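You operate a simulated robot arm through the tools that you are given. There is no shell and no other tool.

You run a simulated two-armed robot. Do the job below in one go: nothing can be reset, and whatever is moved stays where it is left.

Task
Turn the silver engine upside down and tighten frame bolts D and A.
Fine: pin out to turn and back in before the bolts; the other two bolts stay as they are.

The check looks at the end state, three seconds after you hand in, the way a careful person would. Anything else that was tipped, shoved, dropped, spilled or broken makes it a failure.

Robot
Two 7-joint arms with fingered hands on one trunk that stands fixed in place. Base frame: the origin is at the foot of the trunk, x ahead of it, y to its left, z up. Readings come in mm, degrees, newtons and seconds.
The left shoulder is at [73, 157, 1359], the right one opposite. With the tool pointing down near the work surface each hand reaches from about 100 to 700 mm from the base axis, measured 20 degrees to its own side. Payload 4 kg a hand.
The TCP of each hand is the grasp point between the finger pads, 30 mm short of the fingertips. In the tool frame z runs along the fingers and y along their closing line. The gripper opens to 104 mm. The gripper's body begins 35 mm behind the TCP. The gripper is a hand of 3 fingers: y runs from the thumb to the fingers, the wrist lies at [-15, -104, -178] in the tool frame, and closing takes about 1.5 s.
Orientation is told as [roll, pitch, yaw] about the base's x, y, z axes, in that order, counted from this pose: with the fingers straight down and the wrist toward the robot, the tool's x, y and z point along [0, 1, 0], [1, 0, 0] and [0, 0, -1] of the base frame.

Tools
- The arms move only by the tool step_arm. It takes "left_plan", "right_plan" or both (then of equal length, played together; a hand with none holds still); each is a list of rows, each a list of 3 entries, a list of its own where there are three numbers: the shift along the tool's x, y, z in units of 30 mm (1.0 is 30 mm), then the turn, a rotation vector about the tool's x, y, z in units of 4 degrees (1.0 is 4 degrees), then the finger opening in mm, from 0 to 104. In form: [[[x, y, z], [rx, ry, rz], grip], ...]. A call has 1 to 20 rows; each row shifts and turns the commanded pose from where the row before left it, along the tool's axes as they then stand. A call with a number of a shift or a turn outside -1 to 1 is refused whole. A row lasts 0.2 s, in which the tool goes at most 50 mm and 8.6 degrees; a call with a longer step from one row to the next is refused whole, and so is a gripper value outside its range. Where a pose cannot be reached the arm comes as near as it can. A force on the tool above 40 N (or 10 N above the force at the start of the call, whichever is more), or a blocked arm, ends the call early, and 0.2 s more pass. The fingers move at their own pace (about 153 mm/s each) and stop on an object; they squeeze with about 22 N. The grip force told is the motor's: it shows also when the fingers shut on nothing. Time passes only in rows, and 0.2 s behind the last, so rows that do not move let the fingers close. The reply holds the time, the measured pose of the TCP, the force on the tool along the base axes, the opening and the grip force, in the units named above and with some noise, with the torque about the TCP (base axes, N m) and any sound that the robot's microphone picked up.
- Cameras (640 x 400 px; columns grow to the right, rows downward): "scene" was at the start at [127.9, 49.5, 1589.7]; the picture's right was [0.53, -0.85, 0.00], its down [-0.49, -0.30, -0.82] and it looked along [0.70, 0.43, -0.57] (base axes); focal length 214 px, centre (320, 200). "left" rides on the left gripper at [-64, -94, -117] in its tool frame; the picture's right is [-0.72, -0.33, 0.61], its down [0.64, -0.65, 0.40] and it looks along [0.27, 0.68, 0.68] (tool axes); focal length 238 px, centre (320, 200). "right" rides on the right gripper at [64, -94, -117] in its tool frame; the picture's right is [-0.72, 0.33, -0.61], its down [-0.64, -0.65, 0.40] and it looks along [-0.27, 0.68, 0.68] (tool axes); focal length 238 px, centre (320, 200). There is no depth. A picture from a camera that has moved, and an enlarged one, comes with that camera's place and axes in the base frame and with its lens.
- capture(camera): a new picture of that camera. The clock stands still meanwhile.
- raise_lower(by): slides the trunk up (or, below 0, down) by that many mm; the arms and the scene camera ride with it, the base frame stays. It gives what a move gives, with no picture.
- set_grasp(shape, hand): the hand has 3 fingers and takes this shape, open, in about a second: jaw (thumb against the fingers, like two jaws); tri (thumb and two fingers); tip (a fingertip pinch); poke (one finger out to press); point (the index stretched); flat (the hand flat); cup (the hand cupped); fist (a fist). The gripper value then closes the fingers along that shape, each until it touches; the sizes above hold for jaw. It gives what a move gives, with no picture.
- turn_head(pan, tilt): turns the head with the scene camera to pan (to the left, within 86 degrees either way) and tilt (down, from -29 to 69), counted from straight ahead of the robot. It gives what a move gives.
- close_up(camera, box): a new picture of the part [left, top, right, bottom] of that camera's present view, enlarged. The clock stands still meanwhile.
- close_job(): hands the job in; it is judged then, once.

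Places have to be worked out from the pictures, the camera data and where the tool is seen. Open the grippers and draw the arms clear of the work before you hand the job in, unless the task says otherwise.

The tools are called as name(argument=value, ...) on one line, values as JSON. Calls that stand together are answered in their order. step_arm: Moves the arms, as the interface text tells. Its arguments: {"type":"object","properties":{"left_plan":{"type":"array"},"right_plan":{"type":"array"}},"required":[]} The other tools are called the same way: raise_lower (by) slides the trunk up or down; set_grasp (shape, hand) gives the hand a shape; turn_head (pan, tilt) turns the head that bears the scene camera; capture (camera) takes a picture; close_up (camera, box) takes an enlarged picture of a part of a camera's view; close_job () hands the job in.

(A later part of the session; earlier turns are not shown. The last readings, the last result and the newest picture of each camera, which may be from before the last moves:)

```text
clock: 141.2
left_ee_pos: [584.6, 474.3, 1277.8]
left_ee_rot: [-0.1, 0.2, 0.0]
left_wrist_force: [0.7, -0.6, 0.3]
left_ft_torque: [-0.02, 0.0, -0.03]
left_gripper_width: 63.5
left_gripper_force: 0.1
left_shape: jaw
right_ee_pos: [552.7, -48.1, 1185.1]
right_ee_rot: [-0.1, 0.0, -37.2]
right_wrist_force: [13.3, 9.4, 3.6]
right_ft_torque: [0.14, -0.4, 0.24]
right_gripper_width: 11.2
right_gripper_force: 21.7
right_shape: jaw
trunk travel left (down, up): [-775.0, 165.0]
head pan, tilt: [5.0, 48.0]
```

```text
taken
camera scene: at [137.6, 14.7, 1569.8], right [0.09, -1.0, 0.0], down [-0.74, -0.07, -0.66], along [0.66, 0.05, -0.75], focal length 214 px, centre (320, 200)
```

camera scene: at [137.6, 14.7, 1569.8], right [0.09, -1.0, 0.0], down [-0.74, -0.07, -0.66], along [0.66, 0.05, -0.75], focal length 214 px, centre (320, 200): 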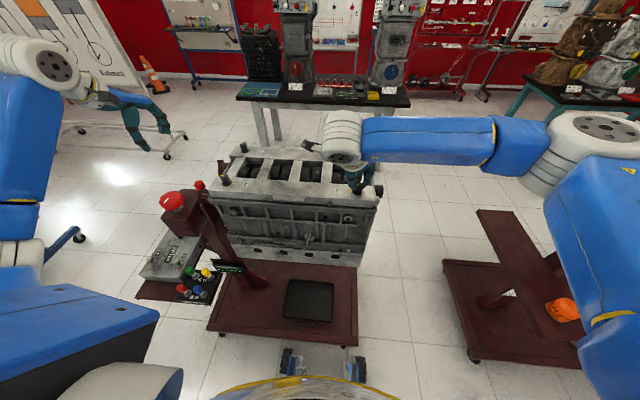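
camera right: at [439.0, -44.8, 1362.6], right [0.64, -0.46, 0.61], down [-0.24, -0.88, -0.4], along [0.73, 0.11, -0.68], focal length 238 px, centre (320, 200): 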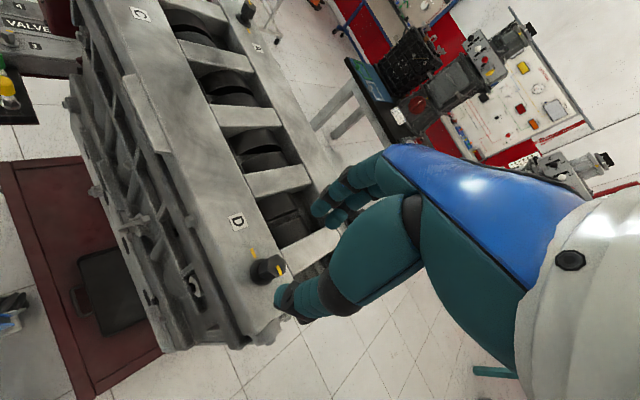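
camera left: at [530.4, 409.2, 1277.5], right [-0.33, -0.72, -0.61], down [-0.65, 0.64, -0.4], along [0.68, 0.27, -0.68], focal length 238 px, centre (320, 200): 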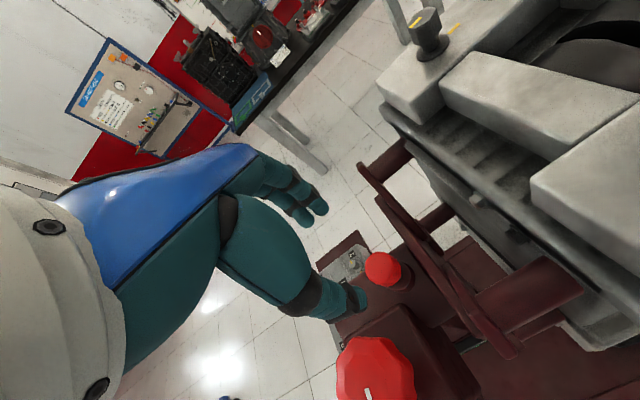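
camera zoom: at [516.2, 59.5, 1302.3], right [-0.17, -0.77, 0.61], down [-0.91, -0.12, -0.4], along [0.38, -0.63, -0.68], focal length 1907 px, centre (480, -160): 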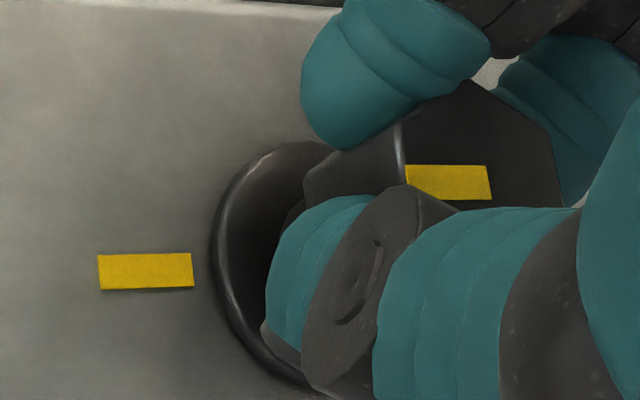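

The mark stays at 90° while the hand advanced 4°, so the bolt has reached its stop, marks aligned. I press another 6° to firm it, then check.

step_arm(right_plan=[[[0, 0, 0], [0, 0, 0.75], 0], [[0, 0, 0], [0, 0, 0.75], 0], [[0, 0, 0], [0, 0, 0], 0], [[0, 0, 0], [0, 0, 0], 0]])

close_up(camera="right", box=[260, 220, 340, 270])

```text
clock: 142.2
left_ee_pos: [584.8, 474.5, 1278.6]
left_ee_rot: [-0.2, 0.2, 0.0]
left_wrist_force: [0.2, -0.3, 0.3]
left_ft_torque: [0.01, 0.01, -0.02]
left_gripper_width: 63.7
left_gripper_force: 0.2
left_shape: jaw
right_ee_pos: [552.6, -48.5, 1185.4]
right_ee_rot: [-0.1, 0.0, -43.2]
right_wrist_force: [20.0, 11.2, 5.2]
right_ft_torque: [0.15, -0.52, 0.32]
right_gripper_width: 11.2
right_gripper_force: 21.5
right_shape: jaw
trunk travel left (down, up): [-775.0, 165.0]
head pan, tilt: [5.0, 48.0]
```

```text
8.00 times, centred on (300, 245) of right
camera zoom: at [527.9, 63.5, 1302.1], right [-0.25, -0.75, 0.61], down [-0.91, -0.02, -0.4], along [0.31, -0.67, -0.68], focal length 1907 px, centre (480, -160)
```

zoom: 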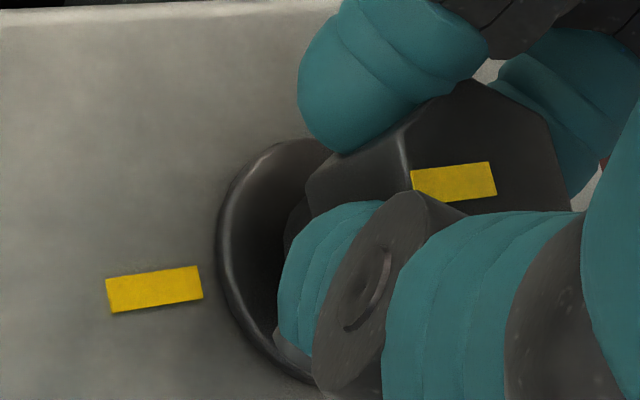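

The bolt is firmly at its stop with the marks in line. I open straight away (no turning back), then lift off.

step_arm(right_plan=[[[0, 0, 0], [0, 0, 0], 30], [[0, 0, 0], [0, 0, 0], 60], [[0, 0, 0], [0, 0, 0], 60], [[0, 0, 0], [0, 0, 0], 60], [[0, 0, -0.5], [0, 0, 0], 60], [[0, 0, -0.8], [0, 0, 0], 60], [[0, 0, -0.8], [0, 0, 0], 60], [[0, 0, -0.8], [0, 0, 0], 60], [[0, 0, 0], [0, 0, 0], 60]])

close_up(camera="right", box=[220, 210, 380, 310])

close_up(camera="scene", box=[320, 130, 400, 200])

```text
clock: 144.2
left_ee_pos: [580.1, 473.3, 1279.6]
left_ee_rot: [-0.1, 0.0, 0.0]
left_wrist_force: [0.2, -0.1, 0.3]
left_ft_torque: [0.0, -0.01, -0.01]
left_gripper_width: 63.5
left_gripper_force: 0.0
left_shape: jaw
right_ee_pos: [548.7, -48.0, 1273.7]
right_ee_rot: [-0.1, -0.1, -43.2]
right_wrist_force: [-0.1, -0.7, 0.0]
right_ft_torque: [-0.03, 0.01, 0.0]
right_gripper_width: 59.5
right_gripper_force: 0.1
right_shape: jaw
trunk travel left (down, up): [-775.0, 165.0]
head pan, tilt: [5.0, 48.0]
```

```text
4.00 times, centred on (300, 260) of right
camera zoom: at [523.0, 62.9, 1389.7], right [-0.25, -0.75, 0.61], down [-0.91, -0.02, -0.4], along [0.31, -0.66, -0.68], focal length 953 px, centre (400, -40)
```

zoom: 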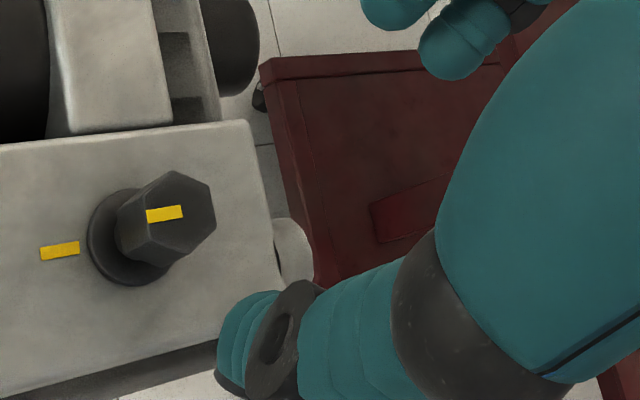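

```text
5.71 times, centred on (360, 165) of scene
camera zoom: at [131.9, 11.9, 1570.3], right [0.09, -1.0, 0.0], down [-0.74, -0.07, -0.67], along [0.66, 0.06, -0.74], focal length 1226 px, centre (91, 400)
```

zoom: 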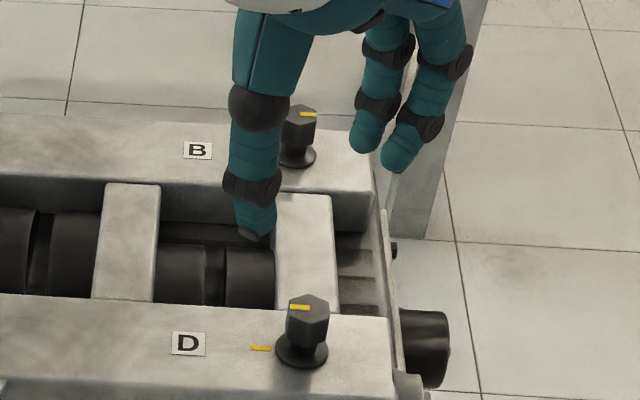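

Bolt D's head mark now faces its frame mark. I retreat the right arm, and at the same time bring the left hand above bolt A with yaw +30°.

step_arm(left_plan=[[[-0.762, 0.605, 0.05], [0, 0, 0], 60], [[-0.762, 0.605, 0.05], [0, 0, 0], 60], [[-0.762, 0.605, 0.05], [0, 0, 0], 60], [[-0.762, 0.605, 0.05], [0, 0, 0], 60], [[-0.762, 0.605, 0.05], [0, 0, 0], 60], [[-0.762, 0.605, 0.05], [0, 0, 0], 60], [[-0.762, 0.605, 0.05], [0, 0, 0], 60], [[0, 0, 0], [0, 0, -1], 60], [[0, 0, 0], [0, 0, -1], 60], [[0, 0, 0], [0, 0, -1], 60], [[0, 0, 0], [0, 0, -1], 60], [[0, 0, 0], [0, 0, -1], 60], [[0, 0, 0], [0, 0, -1], 60], [[0, 0, 0], [0, 0, -1], 60], [[0, 0, 0], [0, 0, -0.5], 60], [[0, 0, 0], [0, 0, 0], 60]], right_plan=[[[0, 0, -0.5], [0, 0, -0.98], 60], [[0, 0, -0.5], [0, 0, -0.98], 60], [[0, 0, -0.5], [0, 0, -0.98], 60], [[0, 0, -0.5], [0, 0, -0.98], 60], [[0, 0, -0.5], [0, 0, -0.98], 60], [[0, 0, -0.5], [0, 0, -0.98], 60], [[0, 0, -0.5], [0, 0, -0.98], 60], [[0, 0, -0.5], [0, 0, -0.98], 60], [[0, 0, -0.5], [0, 0, -0.98], 60], [[0, 0, 0], [0, 0, -0.98], 60], [[0, 0, 0], [0, 0, -0.98], 60], [[-0.67, -0.67, 0], [0, 0, 0], 60], [[-0.67, -0.67, 0], [0, 0, 0], 60], [[-0.67, -0.67, 0], [0, 0, 0], 60], [[-0.67, -0.67, 0], [0, 0, 0], 60], [[0, 0, 0], [0, 0, 0], 60]])

capture(camera="scene")

capture(camera="left")

```text
clock: 147.6
left_ee_pos: [707.6, 309.3, 1273.2]
left_ee_rot: [0.1, 0.0, 30.0]
left_wrist_force: [0.6, 0.2, 0.0]
left_ft_torque: [-0.02, 0.0, -0.01]
left_gripper_width: 60.3
left_gripper_force: 0.1
left_shape: jaw
right_ee_pos: [470.6, -134.6, 1407.7]
right_ee_rot: [0.2, 0.1, 0.0]
right_wrist_force: [0.2, 0.2, 0.4]
right_ft_torque: [-0.02, -0.01, -0.06]
right_gripper_width: 59.6
right_gripper_force: 0.0
right_shape: jaw
trunk travel left (down, up): [-775.0, 165.0]
head pan, tilt: [5.0, 48.0]
```

```text
taken
camera scene: at [131.9, 6.5, 1570.3], right [0.09, -1.0, 0.0], down [-0.74, -0.06, -0.67], along [0.66, 0.06, -0.74], focal length 214 px, centre (320, 200)
```

scene: 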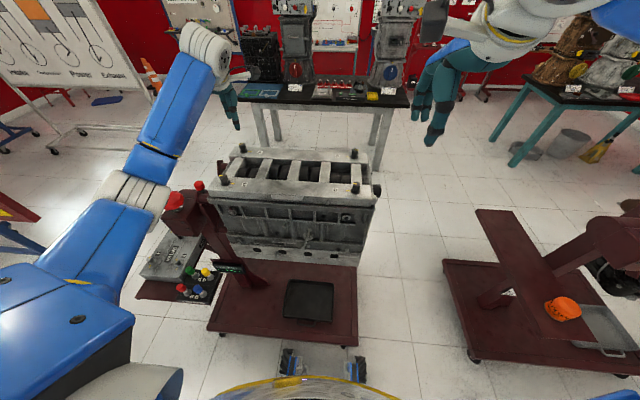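

```text
taken
camera left: at [657.2, 208.5, 1389.6], right [0.08, -0.79, -0.61], down [-0.89, 0.23, -0.4], along [0.46, 0.58, -0.68], focal length 238 px, centre (320, 200)
```

left: 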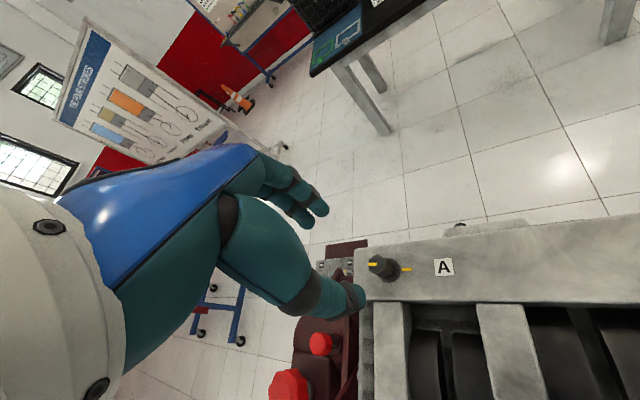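

I zoom in on bolt A from the left camera and the head camera.

close_up(camera="left", box=[340, 230, 440, 300])

close_up(camera="scene", box=[210, 130, 270, 170])

```text
5.71 times, centred on (390, 265) of left
camera zoom: at [657.2, 208.5, 1389.6], right [0.08, -0.79, -0.61], down [-0.89, 0.23, -0.4], along [0.46, 0.58, -0.68], focal length 1362 px, centre (-80, -171)
```

zoom: 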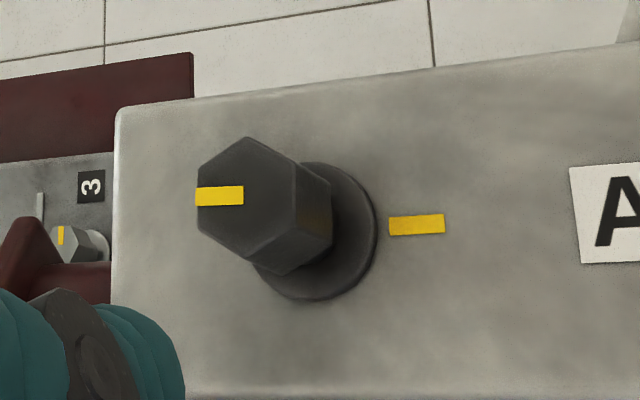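

```text
10.00 times, centred on (240, 150) of scene
camera zoom: at [131.9, 6.5, 1570.3], right [0.09, -1.0, 0.0], down [-0.74, -0.06, -0.67], along [0.66, 0.06, -0.74], focal length 2145 px, centre (1120, 700)
```

zoom: 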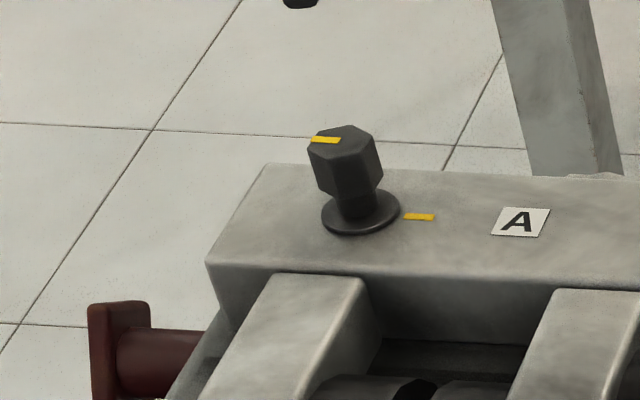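

Bolt A's axis comes out at about [707, 310.5], under the hand within a millimetre. I lower the left hand around the head.

step_arm(left_plan=[[[0.043, 0, 0.7], [0, 0, 0], 60], [[0, 0, 0.7], [0, 0, 0], 60], [[0, 0, 0.6], [0, 0, 0], 60], [[0, 0, 0.5], [0, 0, 0], 60], [[0, 0, 0.4], [0, 0, 0], 60], [[0, 0, 0], [0, 0, 0], 60], [[0, 0, 0], [0, 0, 0], 60]])

close_up(camera="left", box=[250, 190, 410, 320])

close_up(camera="scene", box=[200, 110, 280, 170])

```text
clock: 149.2
left_ee_pos: [706.2, 313.8, 1184.6]
left_ee_rot: [0.1, 0.0, 29.8]
left_wrist_force: [-0.5, 0.6, -0.4]
left_ft_torque: [-0.02, 0.03, -0.02]
left_gripper_width: 60.7
left_gripper_force: 0.0
left_shape: jaw
right_ee_pos: [470.4, -133.7, 1406.7]
right_ee_rot: [0.0, 0.0, -0.1]
right_wrist_force: [0.4, -0.3, 0.6]
right_ft_torque: [0.0, 0.01, 0.01]
right_gripper_width: 59.5
right_gripper_force: 0.0
right_shape: jaw
trunk travel left (down, up): [-775.0, 165.0]
head pan, tilt: [5.0, 48.0]
```

```text
3.08 times, centred on (330, 255) of left
camera zoom: at [656.0, 212.7, 1301.1], right [0.08, -0.79, -0.61], down [-0.89, 0.23, -0.4], along [0.46, 0.57, -0.68], focal length 733 px, centre (289, 31)
```

zoom: 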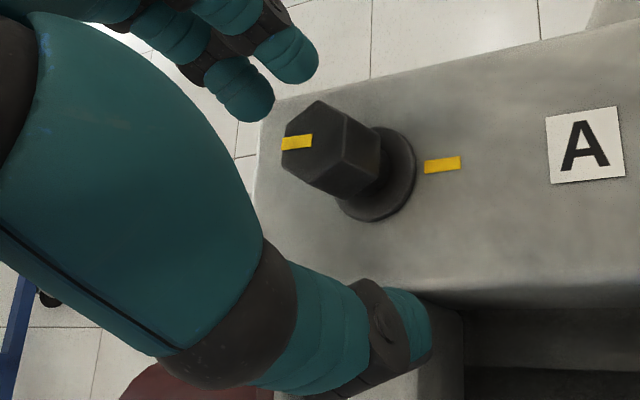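

```text
6.67 times, centred on (240, 140) of scene
camera zoom: at [132.6, 7.1, 1570.2], right [0.09, -1.0, 0.0], down [-0.74, -0.06, -0.67], along [0.66, 0.06, -0.74], focal length 1430 px, centre (853, 600)
```

zoom: 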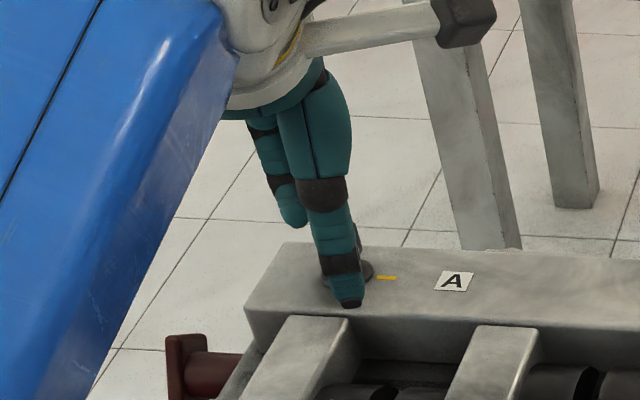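

Compared with the good alignment at D, the head sits slightly off in the view; the TCP reads [706, 314] while A is near [709.5, 310.5]. I shift by about [+3.5, −3] mm and re-check.

step_arm(left_plan=[[[-0.145, 0.05, 0], [0, 0, 0], 60], [[0, 0, 0], [0, 0, 0], 60]])

close_up(camera="left", box=[250, 190, 410, 320])

```text
clock: 149.8
left_ee_pos: [710.8, 308.9, 1184.9]
left_ee_rot: [0.1, -0.1, 30.0]
left_wrist_force: [0.0, 0.3, -0.8]
left_ft_torque: [0.04, 0.0, -0.01]
left_gripper_width: 60.4
left_gripper_force: 0.0
left_shape: jaw
right_ee_pos: [471.5, -134.6, 1407.2]
right_ee_rot: [0.0, -0.1, -0.1]
right_wrist_force: [0.8, -0.6, -0.5]
right_ft_torque: [0.02, 0.0, 0.01]
right_gripper_width: 59.6
right_gripper_force: 0.1
right_shape: jaw
trunk travel left (down, up): [-775.0, 165.0]
head pan, tilt: [5.0, 48.0]
```

```text
3.08 times, centred on (330, 255) of left
camera zoom: at [659.9, 208.4, 1301.7], right [0.08, -0.78, -0.61], down [-0.89, 0.23, -0.4], along [0.46, 0.58, -0.68], focal length 733 px, centre (289, 31)
```

zoom: 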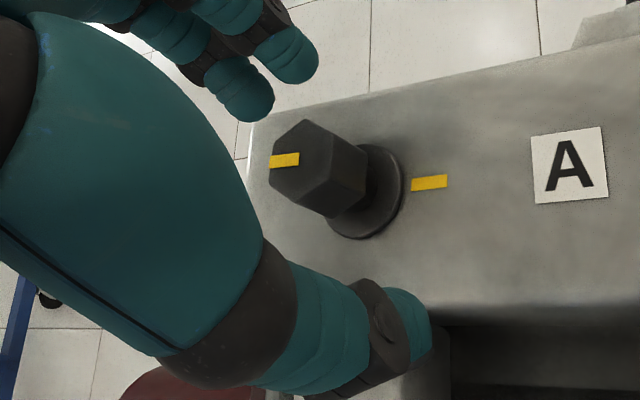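

Now the head is positioned as it was at D. I close fully on it.

step_arm(left_plan=[[[0, 0, 0], [0, 0, 0], 20], [[0, 0, 0], [0, 0, 0], 0], [[0, 0, 0], [0, 0, 0], 0], [[0, 0, 0], [0, 0, 0], 0], [[0, 0, 0], [0, 0, 0], 0], [[0, 0, 0], [0, 0, 0], 0], [[0, 0, 0], [0, 0, 0], 0], [[0, 0, 0], [0, 0, 0], 0]])

close_up(camera="left", box=[250, 190, 410, 320])

```text
clock: 151.6
left_ee_pos: [710.1, 310.6, 1183.8]
left_ee_rot: [0.1, 0.0, 29.9]
left_wrist_force: [-0.9, 0.3, -2.4]
left_ft_torque: [0.0, -0.01, 0.0]
left_gripper_width: 11.9
left_gripper_force: 21.7
left_shape: jaw
right_ee_pos: [471.9, -134.8, 1406.8]
right_ee_rot: [0.1, 0.0, 0.0]
right_wrist_force: [0.5, 0.3, 0.1]
right_ft_torque: [-0.01, 0.0, 0.02]
right_gripper_width: 59.2
right_gripper_force: 0.1
right_shape: jaw
trunk travel left (down, up): [-775.0, 165.0]
head pan, tilt: [5.0, 48.0]
```

```text
3.08 times, centred on (330, 255) of left
camera zoom: at [660.1, 208.6, 1301.4], right [0.08, -0.79, -0.61], down [-0.89, 0.23, -0.4], along [0.46, 0.57, -0.68], focal length 733 px, centre (289, 31)
```

zoom: 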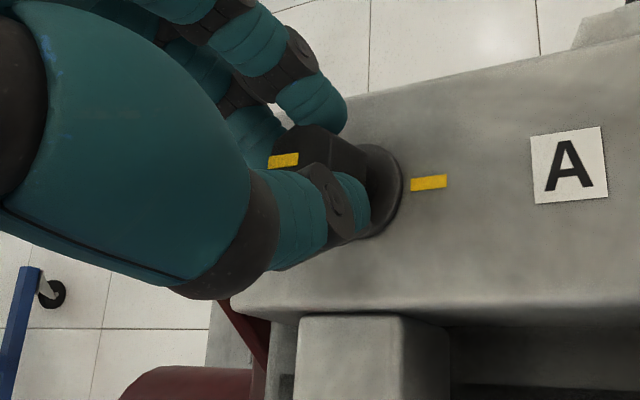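

Well centred grip with nearly no side force. I turn clockwise 40° and check.

step_arm(left_plan=[[[0, 0, 0], [0, 0, 1], 0], [[0, 0, 0], [0, 0, 1], 0], [[0, 0, 0], [0, 0, 1], 0], [[0, 0, 0], [0, 0, 1], 0], [[0, 0, 0], [0, 0, 1], 0], [[0, 0, 0], [0, 0, 1], 0], [[0, 0, 0], [0, 0, 1], 0], [[0, 0, 0], [0, 0, 1], 0], [[0, 0, 0], [0, 0, 1], 0], [[0, 0, 0], [0, 0, 1], 0], [[0, 0, 0], [0, 0, 0], 0]])

close_up(camera="left", box=[250, 190, 410, 320])

capture(camera="scene")

```text
clock: 154.0
left_ee_pos: [709.4, 312.0, 1184.6]
left_ee_rot: [-0.2, -0.1, -10.1]
left_wrist_force: [-8.0, 7.2, -4.4]
left_ft_torque: [0.16, 0.19, 0.11]
left_gripper_width: 10.8
left_gripper_force: 22.3
left_shape: jaw
right_ee_pos: [469.7, -129.5, 1407.9]
right_ee_rot: [-0.1, -0.1, -0.1]
right_wrist_force: [-0.3, 0.6, -0.9]
right_ft_torque: [0.0, 0.02, -0.02]
right_gripper_width: 59.2
right_gripper_force: 0.2
right_shape: jaw
trunk travel left (down, up): [-775.0, 165.0]
head pan, tilt: [5.0, 48.0]
```

```text
3.08 times, centred on (330, 255) of left
camera zoom: at [605.2, 267.5, 1302.0], right [-0.45, -0.65, -0.61], down [-0.53, 0.74, -0.4], along [0.72, 0.14, -0.68], focal length 733 px, centre (289, 31)
```

zoom: 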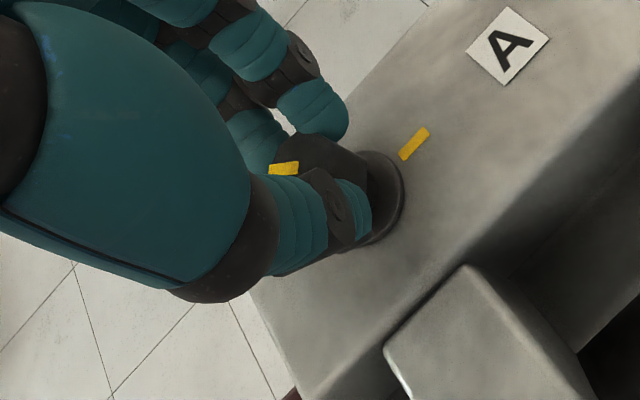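

```text
taken
camera scene: at [131.1, 12.2, 1570.2], right [0.09, -1.0, 0.0], down [-0.74, -0.07, -0.67], along [0.67, 0.06, -0.74], focal length 214 px, centre (320, 200)
```

scene: 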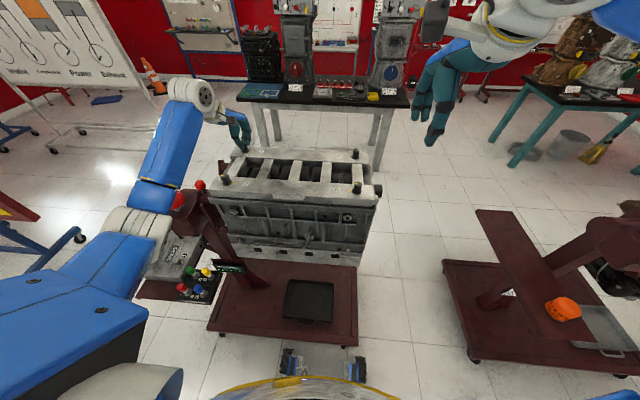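

The bolt follows well and the arm stays clear of the knob. I continue 50° more with a small easing shift.

step_arm(left_plan=[[[0.03, -0.04, 0.02], [0, 0, 1], 0], [[0, 0, 0], [0, 0, 1], 0], [[0, 0, 0], [0, 0, 1], 0], [[0, 0, 0], [0, 0, 1], 0], [[0, 0, 0], [0, 0, 1], 0], [[0, 0, 0], [0, 0, 1], 0], [[0, 0, 0], [0, 0, 1], 0], [[0, 0, 0], [0, 0, 1], 0], [[0, 0, 0], [0, 0, 1], 0], [[0, 0, 0], [0, 0, 1], 0], [[0, 0, 0], [0, 0, 0], 0]])

close_up(camera="left", box=[250, 190, 410, 320])

capture(camera="scene")

```text
clock: 156.4
left_ee_pos: [709.2, 314.4, 1185.2]
left_ee_rot: [-0.1, 0.0, -50.1]
left_wrist_force: [-1.6, 13.2, 1.0]
left_ft_torque: [0.35, 0.07, 0.08]
left_gripper_width: 10.8
left_gripper_force: 22.3
left_shape: jaw
right_ee_pos: [469.2, -129.6, 1408.1]
right_ee_rot: [-0.2, 0.0, 0.0]
right_wrist_force: [-0.7, -0.8, 0.3]
right_ft_torque: [0.02, -0.04, 0.0]
right_gripper_width: 59.7
right_gripper_force: 0.0
right_shape: jaw
trunk travel left (down, up): [-775.0, 165.0]
head pan, tilt: [5.0, 48.0]
```

```text
3.08 times, centred on (330, 255) of left
camera zoom: at [599.1, 347.9, 1301.3], right [-0.76, -0.21, -0.61], down [0.07, 0.91, -0.41], along [0.65, -0.35, -0.68], focal length 733 px, centre (289, 31)
```

zoom: 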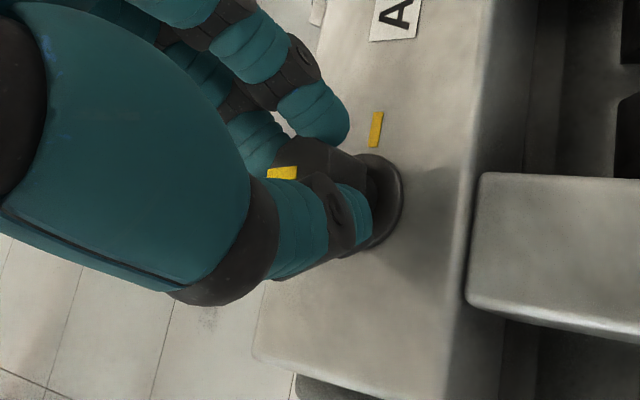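

```text
taken
camera scene: at [131.6, 15.0, 1570.3], right [0.09, -1.0, 0.01], down [-0.74, -0.07, -0.67], along [0.67, 0.05, -0.74], focal length 214 px, centre (320, 200)
```

scene: 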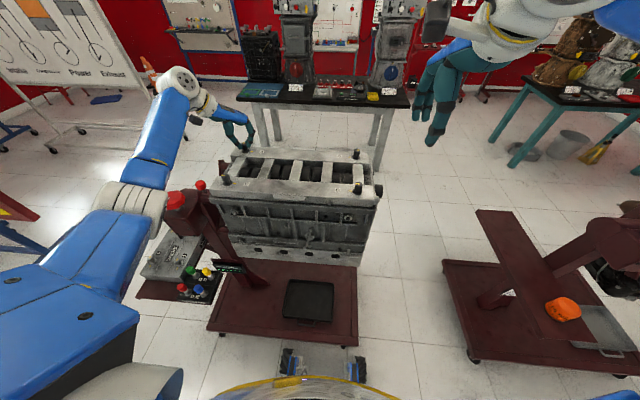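

The mark keeps its place in the hand, so the bolt has followed 80°. I turn 20° more to yaw −70°, still within reach.

step_arm(left_plan=[[[0, 0, 0], [0, 0, 1], 0], [[0, 0, 0], [0, 0, 1], 0], [[0, 0, 0], [0, 0, 1], 0], [[0, 0, 0], [0, 0, 1], 0], [[0, 0, 0], [0, 0, 1], 0], [[0, 0, 0], [0, 0, 0], 0]])

close_up(camera="left", box=[250, 190, 410, 320])

```text
clock: 157.8
left_ee_pos: [709.9, 314.3, 1184.9]
left_ee_rot: [0.0, -0.2, -70.1]
left_wrist_force: [1.9, 17.5, 5.3]
left_ft_torque: [0.48, -0.01, 0.09]
left_gripper_width: 10.9
left_gripper_force: 21.9
left_shape: jaw
right_ee_pos: [470.3, -128.6, 1408.1]
right_ee_rot: [-0.2, 0.0, -0.1]
right_wrist_force: [-1.0, -0.1, 0.0]
right_ft_torque: [0.03, -0.04, 0.0]
right_gripper_width: 59.6
right_gripper_force: 0.0
right_shape: jaw
trunk travel left (down, up): [-775.0, 165.0]
head pan, tilt: [5.0, 48.0]
```

```text
3.08 times, centred on (330, 255) of left
camera zoom: at [616.6, 383.5, 1301.0], right [-0.79, 0.06, -0.61], down [0.38, 0.83, -0.41], along [0.49, -0.55, -0.68], focal length 733 px, centre (289, 31)
```

zoom: 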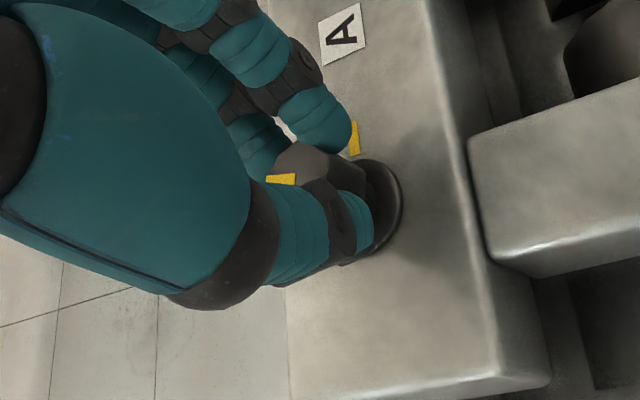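

100° done on A. I open, lift, and unwind to look at the mark.

step_arm(left_plan=[[[0, 0, 0], [0, 0, 0], 30], [[0, 0, 0], [0, 0, 0], 60], [[0, 0, 0], [0, 0, 0], 60], [[0, 0, 0], [0, 0, 0], 60], [[0, 0, -0.6], [0, 0, 0], 60], [[0, 0, -0.8], [0, 0, 0], 60], [[0, 0, -0.8], [0, 0, 0], 60], [[0, 0, 0], [0, 0, -1], 60], [[0, 0, 0], [0, 0, -1], 60], [[0, 0, 0], [0, 0, -1], 60], [[0, 0, 0], [0, 0, -1], 60], [[0, 0, 0], [0, 0, -1], 60], [[0, 0, 0], [0, 0, -1], 60], [[0, 0, 0], [0, 0, -1], 60], [[0, 0, 0], [0, 0, -1], 60], [[0, 0, 0], [0, 0, -1], 60], [[0, 0, 0], [0, 0, -1], 60], [[0, 0, 0], [0, 0, 0], 60]])

close_up(camera="left", box=[290, 200, 450, 330])

close_up(camera="scene", box=[210, 130, 270, 170])

```text
clock: 161.6
left_ee_pos: [709.0, 310.4, 1250.4]
left_ee_rot: [0.0, 0.1, -30.0]
left_wrist_force: [0.7, -0.2, -0.4]
left_ft_torque: [0.01, -0.01, 0.01]
left_gripper_width: 59.8
left_gripper_force: 0.1
left_shape: jaw
right_ee_pos: [470.3, -132.9, 1408.4]
right_ee_rot: [0.0, 0.0, 0.0]
right_wrist_force: [-0.4, -0.1, -0.7]
right_ft_torque: [-0.01, 0.0, 0.02]
right_gripper_width: 59.6
right_gripper_force: 0.0
right_shape: jaw
trunk travel left (down, up): [-775.0, 165.0]
head pan, tilt: [5.0, 48.0]
```

```text
3.08 times, centred on (370, 265) of left
camera zoom: at [596.0, 303.3, 1367.5], right [-0.64, -0.46, -0.61], down [-0.24, 0.88, -0.4], along [0.73, -0.11, -0.68], focal length 733 px, centre (166, 0)
```

zoom: 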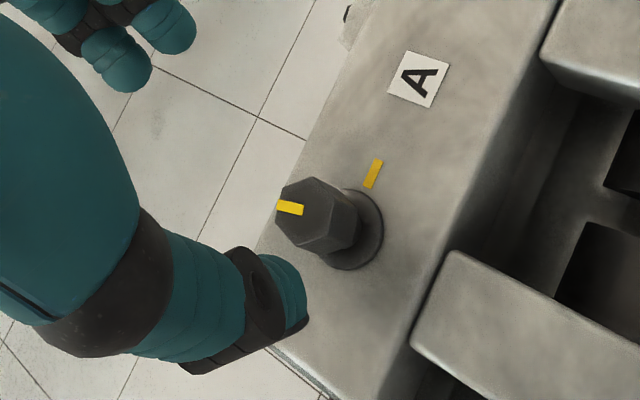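

```text
10.00 times, centred on (240, 150) of scene
camera zoom: at [132.7, 7.5, 1570.2], right [0.09, -1.0, 0.0], down [-0.74, -0.06, -0.67], along [0.66, 0.06, -0.75], focal length 2145 px, centre (1120, 700)
```

zoom: 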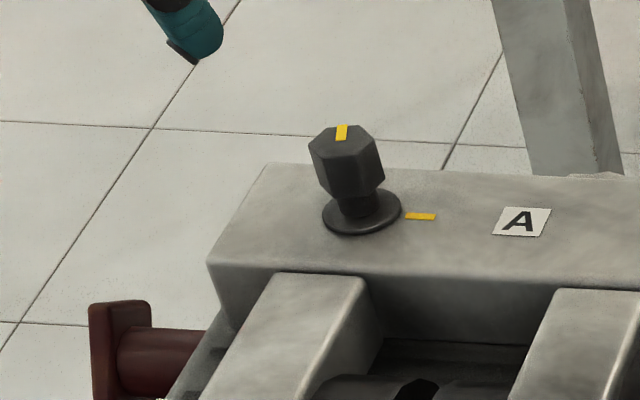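

A's mark now points to about +14°, so about 104° remain to −90°. I unwind to yaw +74°, matching a flat, and check.

step_arm(left_plan=[[[0, 0, 0], [0, 0, -1], 60], [[0, 0, 0], [0, 0, -1], 60], [[0, 0, 0], [0, 0, -1], 60], [[0, 0, 0], [0, 0, -1], 60], [[0, 0, 0], [0, 0, -1], 60], [[0, 0, 0], [0, 0, -1], 60], [[0, 0, 0], [0, 0, -1], 60], [[0, 0, 0], [0, 0, -1], 60], [[0, 0, 0], [0, 0, -1], 60], [[0, 0, 0], [0, 0, -1], 60], [[0, 0, 0], [0, 0, -1], 60], [[0, 0, 0], [0, 0, -1], 60], [[0, 0, 0], [0, 0, -1], 60], [[0, 0, 0], [0, 0, -1], 60], [[0, 0, 0], [0, 0, -1], 60], [[0, 0, 0], [0, 0, -1], 60], [[0, 0, 0], [0, 0, -1], 60], [[0, 0, 0], [0, 0, -1], 60], [[0, 0, 0], [0, 0, 0], 60]])

step_arm(left_plan=[[[0, 0, 0], [0, 0, -1], 60], [[0, 0, 0], [0, 0, -1], 60], [[0, 0, 0], [0, 0, -1], 60], [[0, 0, 0], [0, 0, -1], 60], [[0, 0, 0], [0, 0, -1], 60], [[0, 0, 0], [0, 0, -1], 60], [[0, 0, 0], [0, 0, -1], 60], [[0, 0, 0], [0, 0, -1], 60], [[0, 0, 0], [0, 0, 0], 60]])

close_up(camera="left", box=[290, 200, 450, 330])

capture(camera="scene")

```text
clock: 165.6
left_ee_pos: [709.4, 308.8, 1250.3]
left_ee_rot: [0.1, 0.0, 42.0]
left_wrist_force: [-0.9, 0.1, 0.1]
left_ft_torque: [0.0, -0.03, -0.04]
left_gripper_width: 59.6
left_gripper_force: 0.1
left_shape: jaw
right_ee_pos: [470.8, -134.8, 1407.6]
right_ee_rot: [0.2, 0.0, 0.0]
right_wrist_force: [0.0, 0.2, 0.8]
right_ft_torque: [-0.01, 0.0, 0.0]
right_gripper_width: 59.4
right_gripper_force: 0.0
right_shape: jaw
trunk travel left (down, up): [-775.0, 165.0]
head pan, tilt: [5.0, 48.0]
```

```text
clock: 167.6
left_ee_pos: [709.4, 310.2, 1252.0]
left_ee_rot: [0.1, -0.1, 74.0]
left_wrist_force: [0.0, 0.4, 0.7]
left_ft_torque: [0.01, -0.02, -0.01]
left_gripper_width: 59.5
left_gripper_force: 0.0
left_shape: jaw
right_ee_pos: [471.7, -134.9, 1407.4]
right_ee_rot: [0.1, 0.0, -0.1]
right_wrist_force: [-0.2, -0.1, 0.0]
right_ft_torque: [0.0, -0.02, -0.01]
right_gripper_width: 59.6
right_gripper_force: 0.0
right_shape: jaw
trunk travel left (down, up): [-775.0, 165.0]
head pan, tilt: [5.0, 48.0]
```

```text
3.08 times, centred on (370, 265) of left
camera zoom: at [744.8, 202.8, 1367.7], right [0.6, -0.51, -0.61], down [-0.8, -0.45, -0.4], along [-0.07, 0.73, -0.68], focal length 733 px, centre (166, 0)
```

zoom: 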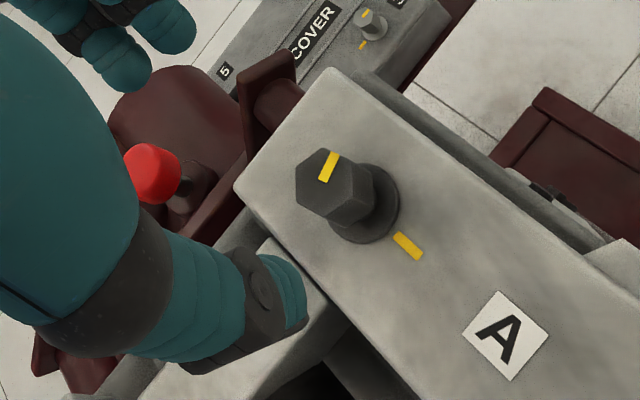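

```text
taken
camera scene: at [133.0, 6.1, 1570.2], right [0.09, -1.0, 0.0], down [-0.74, -0.06, -0.67], along [0.66, 0.06, -0.75], focal length 214 px, centre (320, 200)
```

scene: 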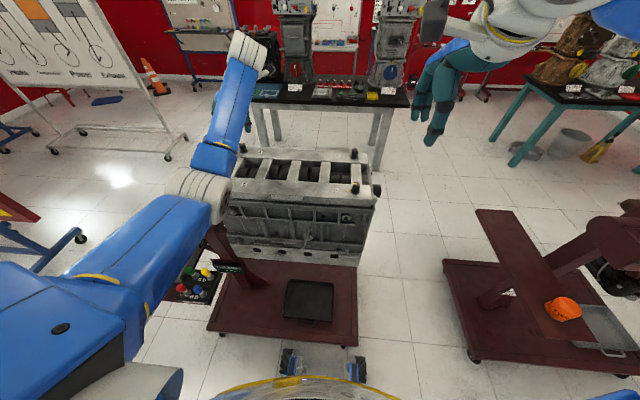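

Yaw +74° is reachable and the forearm is clear of bolt C. I lower around the head and check centring in the same view as before.

step_arm(left_plan=[[[0, 0, 0.7], [0, 0, 0], 60], [[0, 0, 0.6], [0, 0, 0], 60], [[0, 0, 0.5], [0, 0, 0], 60], [[0, 0, 0.42], [0, 0, 0], 60], [[0, 0, 0], [0, 0, 0], 60]])

close_up(camera="left", box=[250, 190, 410, 320])

capture(camera="scene")

```text
clock: 168.8
left_ee_pos: [710.5, 308.9, 1183.1]
left_ee_rot: [-0.1, -0.2, 73.9]
left_wrist_force: [-0.2, -0.4, 0.3]
left_ft_torque: [-0.01, -0.01, -0.02]
left_gripper_width: 59.7
left_gripper_force: 0.0
left_shape: jaw
right_ee_pos: [471.9, -136.2, 1406.5]
right_ee_rot: [0.2, 0.0, -0.1]
right_wrist_force: [-0.4, 0.1, -0.3]
right_ft_torque: [0.0, -0.03, 0.01]
right_gripper_width: 59.5
right_gripper_force: 0.1
right_shape: jaw
trunk travel left (down, up): [-775.0, 165.0]
head pan, tilt: [5.0, 48.0]
```

```text
3.08 times, centred on (330, 255) of left
camera zoom: at [744.7, 201.6, 1300.6], right [0.6, -0.51, -0.61], down [-0.8, -0.45, -0.4], along [-0.07, 0.73, -0.68], focal length 733 px, centre (289, 31)
```

zoom: 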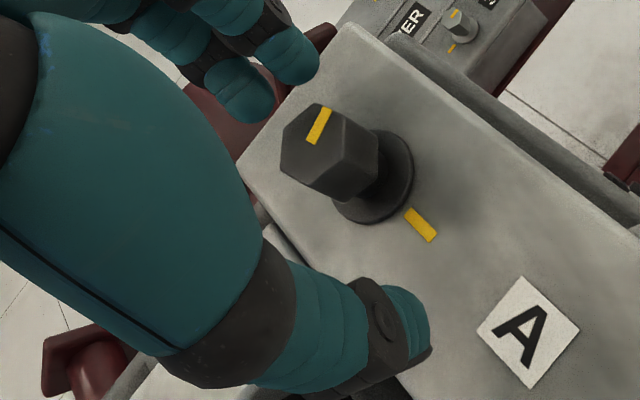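

```text
taken
camera scene: at [133.0, 6.3, 1570.2], right [0.09, -1.0, 0.0], down [-0.74, -0.06, -0.67], along [0.66, 0.06, -0.75], focal length 214 px, centre (320, 200)
```

scene: 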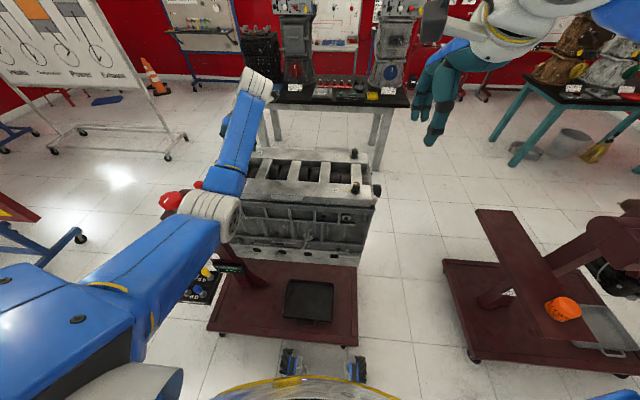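

The head sits about 5 mm off in the view, so I will shift [+5, −2] mm. First I check the forearm's clearance over bolt C and the engine edge.

close_up(camera="scene", box=[160, 120, 290, 250])

capture(camera="right")

```text
3.08 times, centred on (225, 185) of scene
camera zoom: at [133.0, 6.3, 1570.2], right [0.09, -1.0, 0.0], down [-0.74, -0.06, -0.67], along [0.66, 0.06, -0.75], focal length 660 px, centre (612, 246)
```

zoom: 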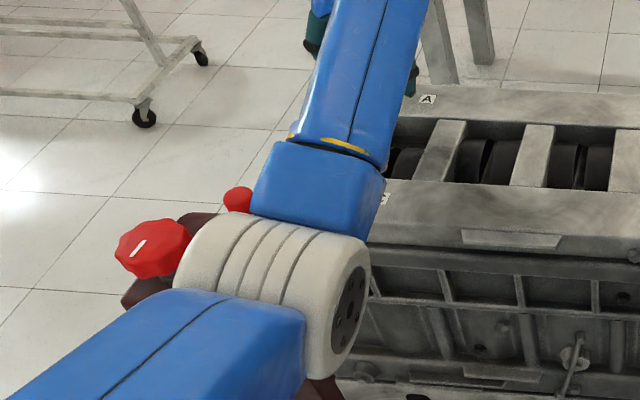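

```text
taken
camera right: at [376.7, -71.2, 1524.4], right [0.33, -0.72, 0.61], down [-0.65, -0.64, -0.4], along [0.68, -0.27, -0.68], focal length 238 px, centre (320, 200)
```

right: 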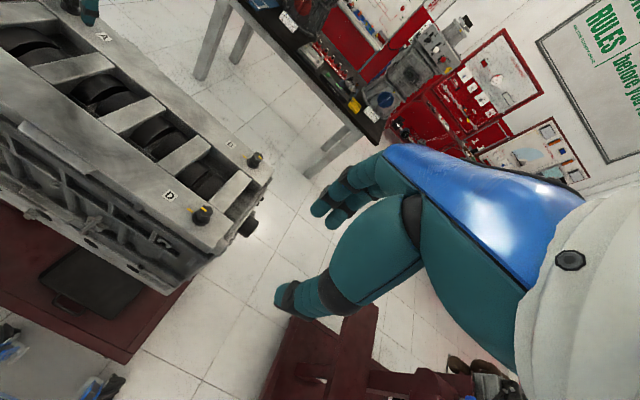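

The elbow is at roughly [385, 257, 1224] and the forearm passes more than 70 mm above the frame and bolt C, so it is clear. I shift and re-check the centring.

step_arm(left_plan=[[[-0.17, -0.025, 0], [0, 0, 0], 60], [[0, 0, 0], [0, 0, 0], 60]])

close_up(camera="left", box=[250, 190, 410, 320])

```text
clock: 169.4
left_ee_pos: [716.0, 307.4, 1183.8]
left_ee_rot: [0.1, -0.2, 73.9]
left_wrist_force: [0.7, 0.6, 0.8]
left_ft_torque: [0.01, -0.04, 0.0]
left_gripper_width: 59.7
left_gripper_force: 0.0
left_shape: jaw
right_ee_pos: [471.3, -135.3, 1407.6]
right_ee_rot: [0.1, 0.0, -0.2]
right_wrist_force: [-1.1, -0.1, -0.1]
right_ft_torque: [-0.01, 0.03, 0.02]
right_gripper_width: 59.7
right_gripper_force: 0.0
right_shape: jaw
trunk travel left (down, up): [-775.0, 165.0]
head pan, tilt: [5.0, 48.0]
```

```text
3.08 times, centred on (330, 255) of left
camera zoom: at [750.3, 200.3, 1300.7], right [0.6, -0.51, -0.61], down [-0.8, -0.45, -0.4], along [-0.07, 0.73, -0.68], focal length 733 px, centre (289, 31)
```

zoom: 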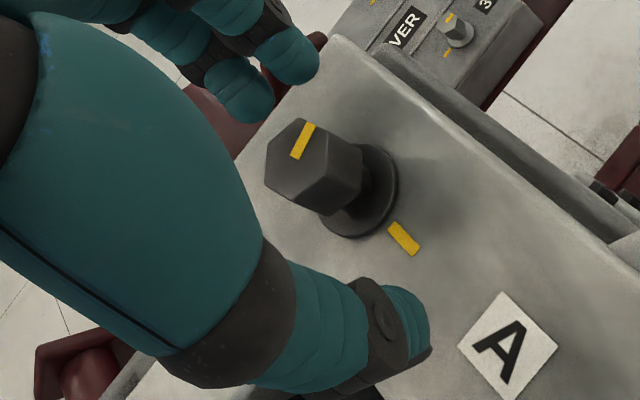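

Centred now. Comparing force and position at several yaws, the bolt axis sits about 8 mm toward the fingers and 2 mm sideways of the TCP, so I'll turn about that point by adding a small shift per row. I close and turn 40°.

step_arm(left_plan=[[[0, 0, 0], [0, 0, 0], 20], [[0, 0, 0], [0, 0, 0], 0], [[0, 0, 0], [0, 0, 0], 0], [[0, 0, 0], [0, 0, 0], 0], [[0, 0, 0], [0, 0, 0], 0], [[0, 0, 0], [0, 0, 0], 0], [[0, 0, 0], [0, 0, 0], 0], [[0, 0, 0], [0, 0, 0], 0]])

close_up(camera="left", box=[250, 190, 410, 320])

step_arm(left_plan=[[[0.0186, -0.005, 0], [0, 0, 1], 0], [[0.0186, -0.005, 0], [0, 0, 1], 0], [[0.0186, -0.005, 0], [0, 0, 1], 0], [[0.0186, -0.005, 0], [0, 0, 1], 0], [[0.0186, -0.005, 0], [0, 0, 1], 0], [[0.0186, -0.005, 0], [0, 0, 1], 0], [[0.0186, -0.005, 0], [0, 0, 1], 0], [[0.0186, -0.005, 0], [0, 0, 1], 0], [[0.0186, -0.005, 0], [0, 0, 1], 0], [[0.0186, -0.005, 0], [0, 0, 1], 0], [[0, 0, 0], [0, 0, 0], 0]])

close_up(camera="left", box=[250, 190, 410, 320])

```text
clock: 171.2
left_ee_pos: [715.3, 308.2, 1182.9]
left_ee_rot: [0.1, -0.2, 73.9]
left_wrist_force: [0.3, -0.1, -2.0]
left_ft_torque: [0.04, -0.03, -0.02]
left_gripper_width: 11.7
left_gripper_force: 21.8
left_shape: jaw
right_ee_pos: [470.8, -133.0, 1407.0]
right_ee_rot: [0.0, 0.0, -0.1]
right_wrist_force: [-0.2, 0.3, 0.4]
right_ft_torque: [0.01, 0.02, -0.03]
right_gripper_width: 59.5
right_gripper_force: 0.1
right_shape: jaw
trunk travel left (down, up): [-775.0, 165.0]
head pan, tilt: [5.0, 48.0]
```

```text
3.08 times, centred on (330, 255) of left
camera zoom: at [750.5, 200.8, 1300.5], right [0.6, -0.51, -0.61], down [-0.8, -0.45, -0.4], along [-0.07, 0.73, -0.68], focal length 733 px, centre (289, 31)
```

zoom: 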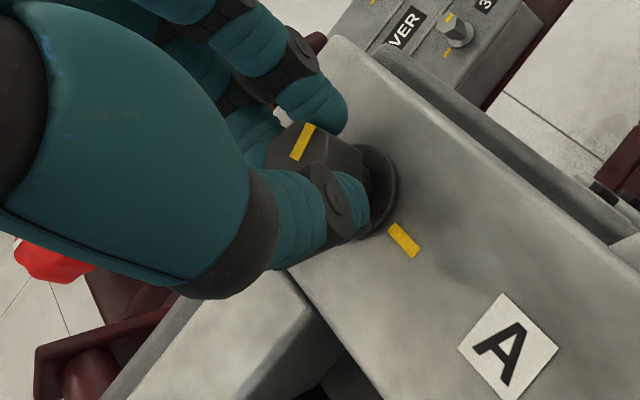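

```text
clock: 173.6
left_ee_pos: [710.4, 309.6, 1183.9]
left_ee_rot: [0.1, 0.0, 33.9]
left_wrist_force: [5.2, -1.2, -1.4]
left_ft_torque: [-0.04, -0.14, 0.0]
left_gripper_width: 11.5
left_gripper_force: 21.7
left_shape: jaw
right_ee_pos: [472.0, -135.2, 1407.5]
right_ee_rot: [0.2, 0.1, 0.0]
right_wrist_force: [-0.3, -0.5, -0.8]
right_ft_torque: [0.02, -0.03, -0.01]
right_gripper_width: 59.7
right_gripper_force: 0.0
right_shape: jaw
trunk travel left (down, up): [-775.0, 165.0]
head pan, tilt: [5.0, 48.0]
```

```text
3.08 times, centred on (330, 255) of left
camera zoom: at [667.1, 204.9, 1300.5], right [0.13, -0.78, -0.61], down [-0.9, 0.17, -0.4], along [0.42, 0.61, -0.68], focal length 733 px, centre (289, 31)
```

zoom: 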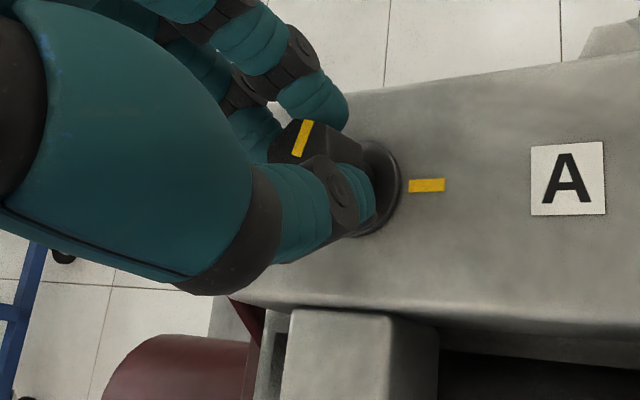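

Forces stay small and the bolt follows. I turn 40° more.

step_arm(left_plan=[[[0.0186, -0.005, 0], [0, 0, 1], 0], [[0.0186, -0.005, 0], [0, 0, 1], 0], [[0.0186, -0.005, 0], [0, 0, 1], 0], [[0.0186, -0.005, 0], [0, 0, 1], 0], [[0.0186, -0.005, 0], [0, 0, 1], 0], [[0.0186, -0.005, 0], [0, 0, 1], 0], [[0.0186, -0.005, 0], [0, 0, 1], 0], [[0.0186, -0.005, 0], [0, 0, 1], 0], [[0.0186, -0.005, 0], [0, 0, 1], 0], [[0.0186, -0.005, 0], [0, 0, 1], 0], [[0, 0, 0], [0, 0, 0], 0]])

close_up(camera="left", box=[260, 200, 360, 270])

```text
clock: 176.0
left_ee_pos: [708.6, 313.0, 1183.5]
left_ee_rot: [0.0, 0.1, -6.2]
left_wrist_force: [0.6, -4.7, -1.5]
left_ft_torque: [-0.15, 0.0, -0.03]
left_gripper_width: 11.4
left_gripper_force: 21.8
left_shape: jaw
right_ee_pos: [470.7, -136.9, 1406.9]
right_ee_rot: [0.3, 0.0, -0.2]
right_wrist_force: [0.0, -0.1, 0.1]
right_ft_torque: [0.0, 0.0, 0.02]
right_gripper_width: 59.5
right_gripper_force: 0.1
right_shape: jaw
trunk travel left (down, up): [-775.0, 165.0]
head pan, tilt: [5.0, 48.0]
```

```text
5.71 times, centred on (310, 235) of left
camera zoom: at [606.9, 261.2, 1300.7], right [-0.4, -0.68, -0.61], down [-0.58, 0.71, -0.4], along [0.71, 0.2, -0.68], focal length 1362 px, centre (377, 0)
```

zoom: 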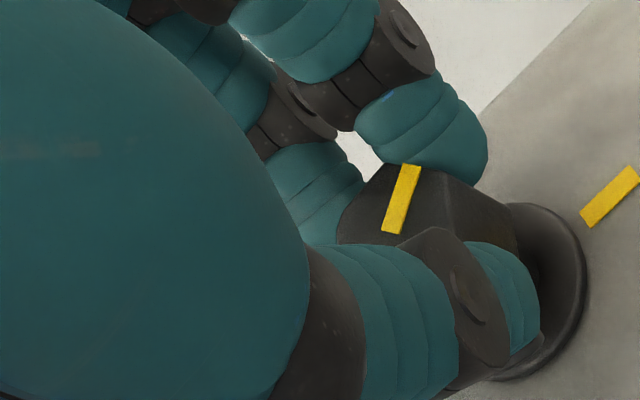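

A's head mark is at about −50°, so about 40° remain. I turn 32° and check.

step_arm(left_plan=[[[0.0186, -0.005, 0], [0, 0, 1], 0], [[0.0186, -0.005, 0], [0, 0, 1], 0], [[0.0186, -0.005, 0], [0, 0, 1], 0], [[0.0186, -0.005, 0], [0, 0, 1], 0], [[0.0186, -0.005, 0], [0, 0, 1], 0], [[0.0186, -0.005, 0], [0, 0, 1], 0], [[0.0186, -0.005, 0], [0, 0, 1], 0], [[0.0186, -0.005, 0], [0, 0, 1], 0], [[0, 0, 0], [0, 0, 0], 0]])

close_up(camera="left", box=[260, 200, 360, 270])

```text
clock: 178.0
left_ee_pos: [707.4, 318.2, 1183.9]
left_ee_rot: [0.0, 0.1, -38.1]
left_wrist_force: [-2.3, -7.5, -4.8]
left_ft_torque: [-0.18, 0.08, -0.05]
left_gripper_width: 11.3
left_gripper_force: 22.2
left_shape: jaw
right_ee_pos: [471.2, -137.7, 1405.9]
right_ee_rot: [0.1, 0.0, -0.1]
right_wrist_force: [-0.6, -0.5, -0.5]
right_ft_torque: [-0.02, 0.0, 0.03]
right_gripper_width: 59.6
right_gripper_force: 0.1
right_shape: jaw
trunk travel left (down, up): [-775.0, 165.0]
head pan, tilt: [5.0, 48.0]
```

```text
5.71 times, centred on (310, 235) of left
camera zoom: at [594.2, 326.7, 1301.2], right [-0.7, -0.36, -0.61], down [-0.12, 0.91, -0.4], along [0.7, -0.21, -0.68], focal length 1362 px, centre (377, 0)
```

zoom: 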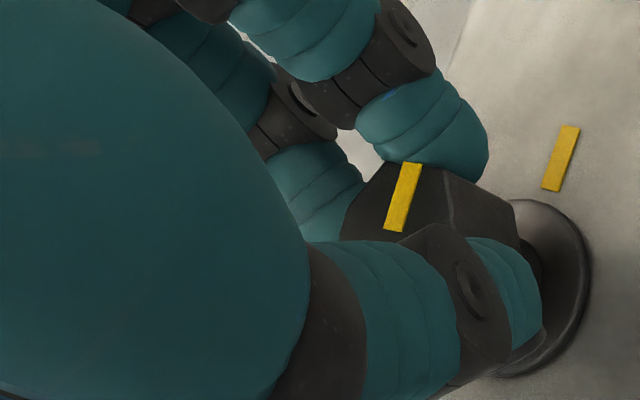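

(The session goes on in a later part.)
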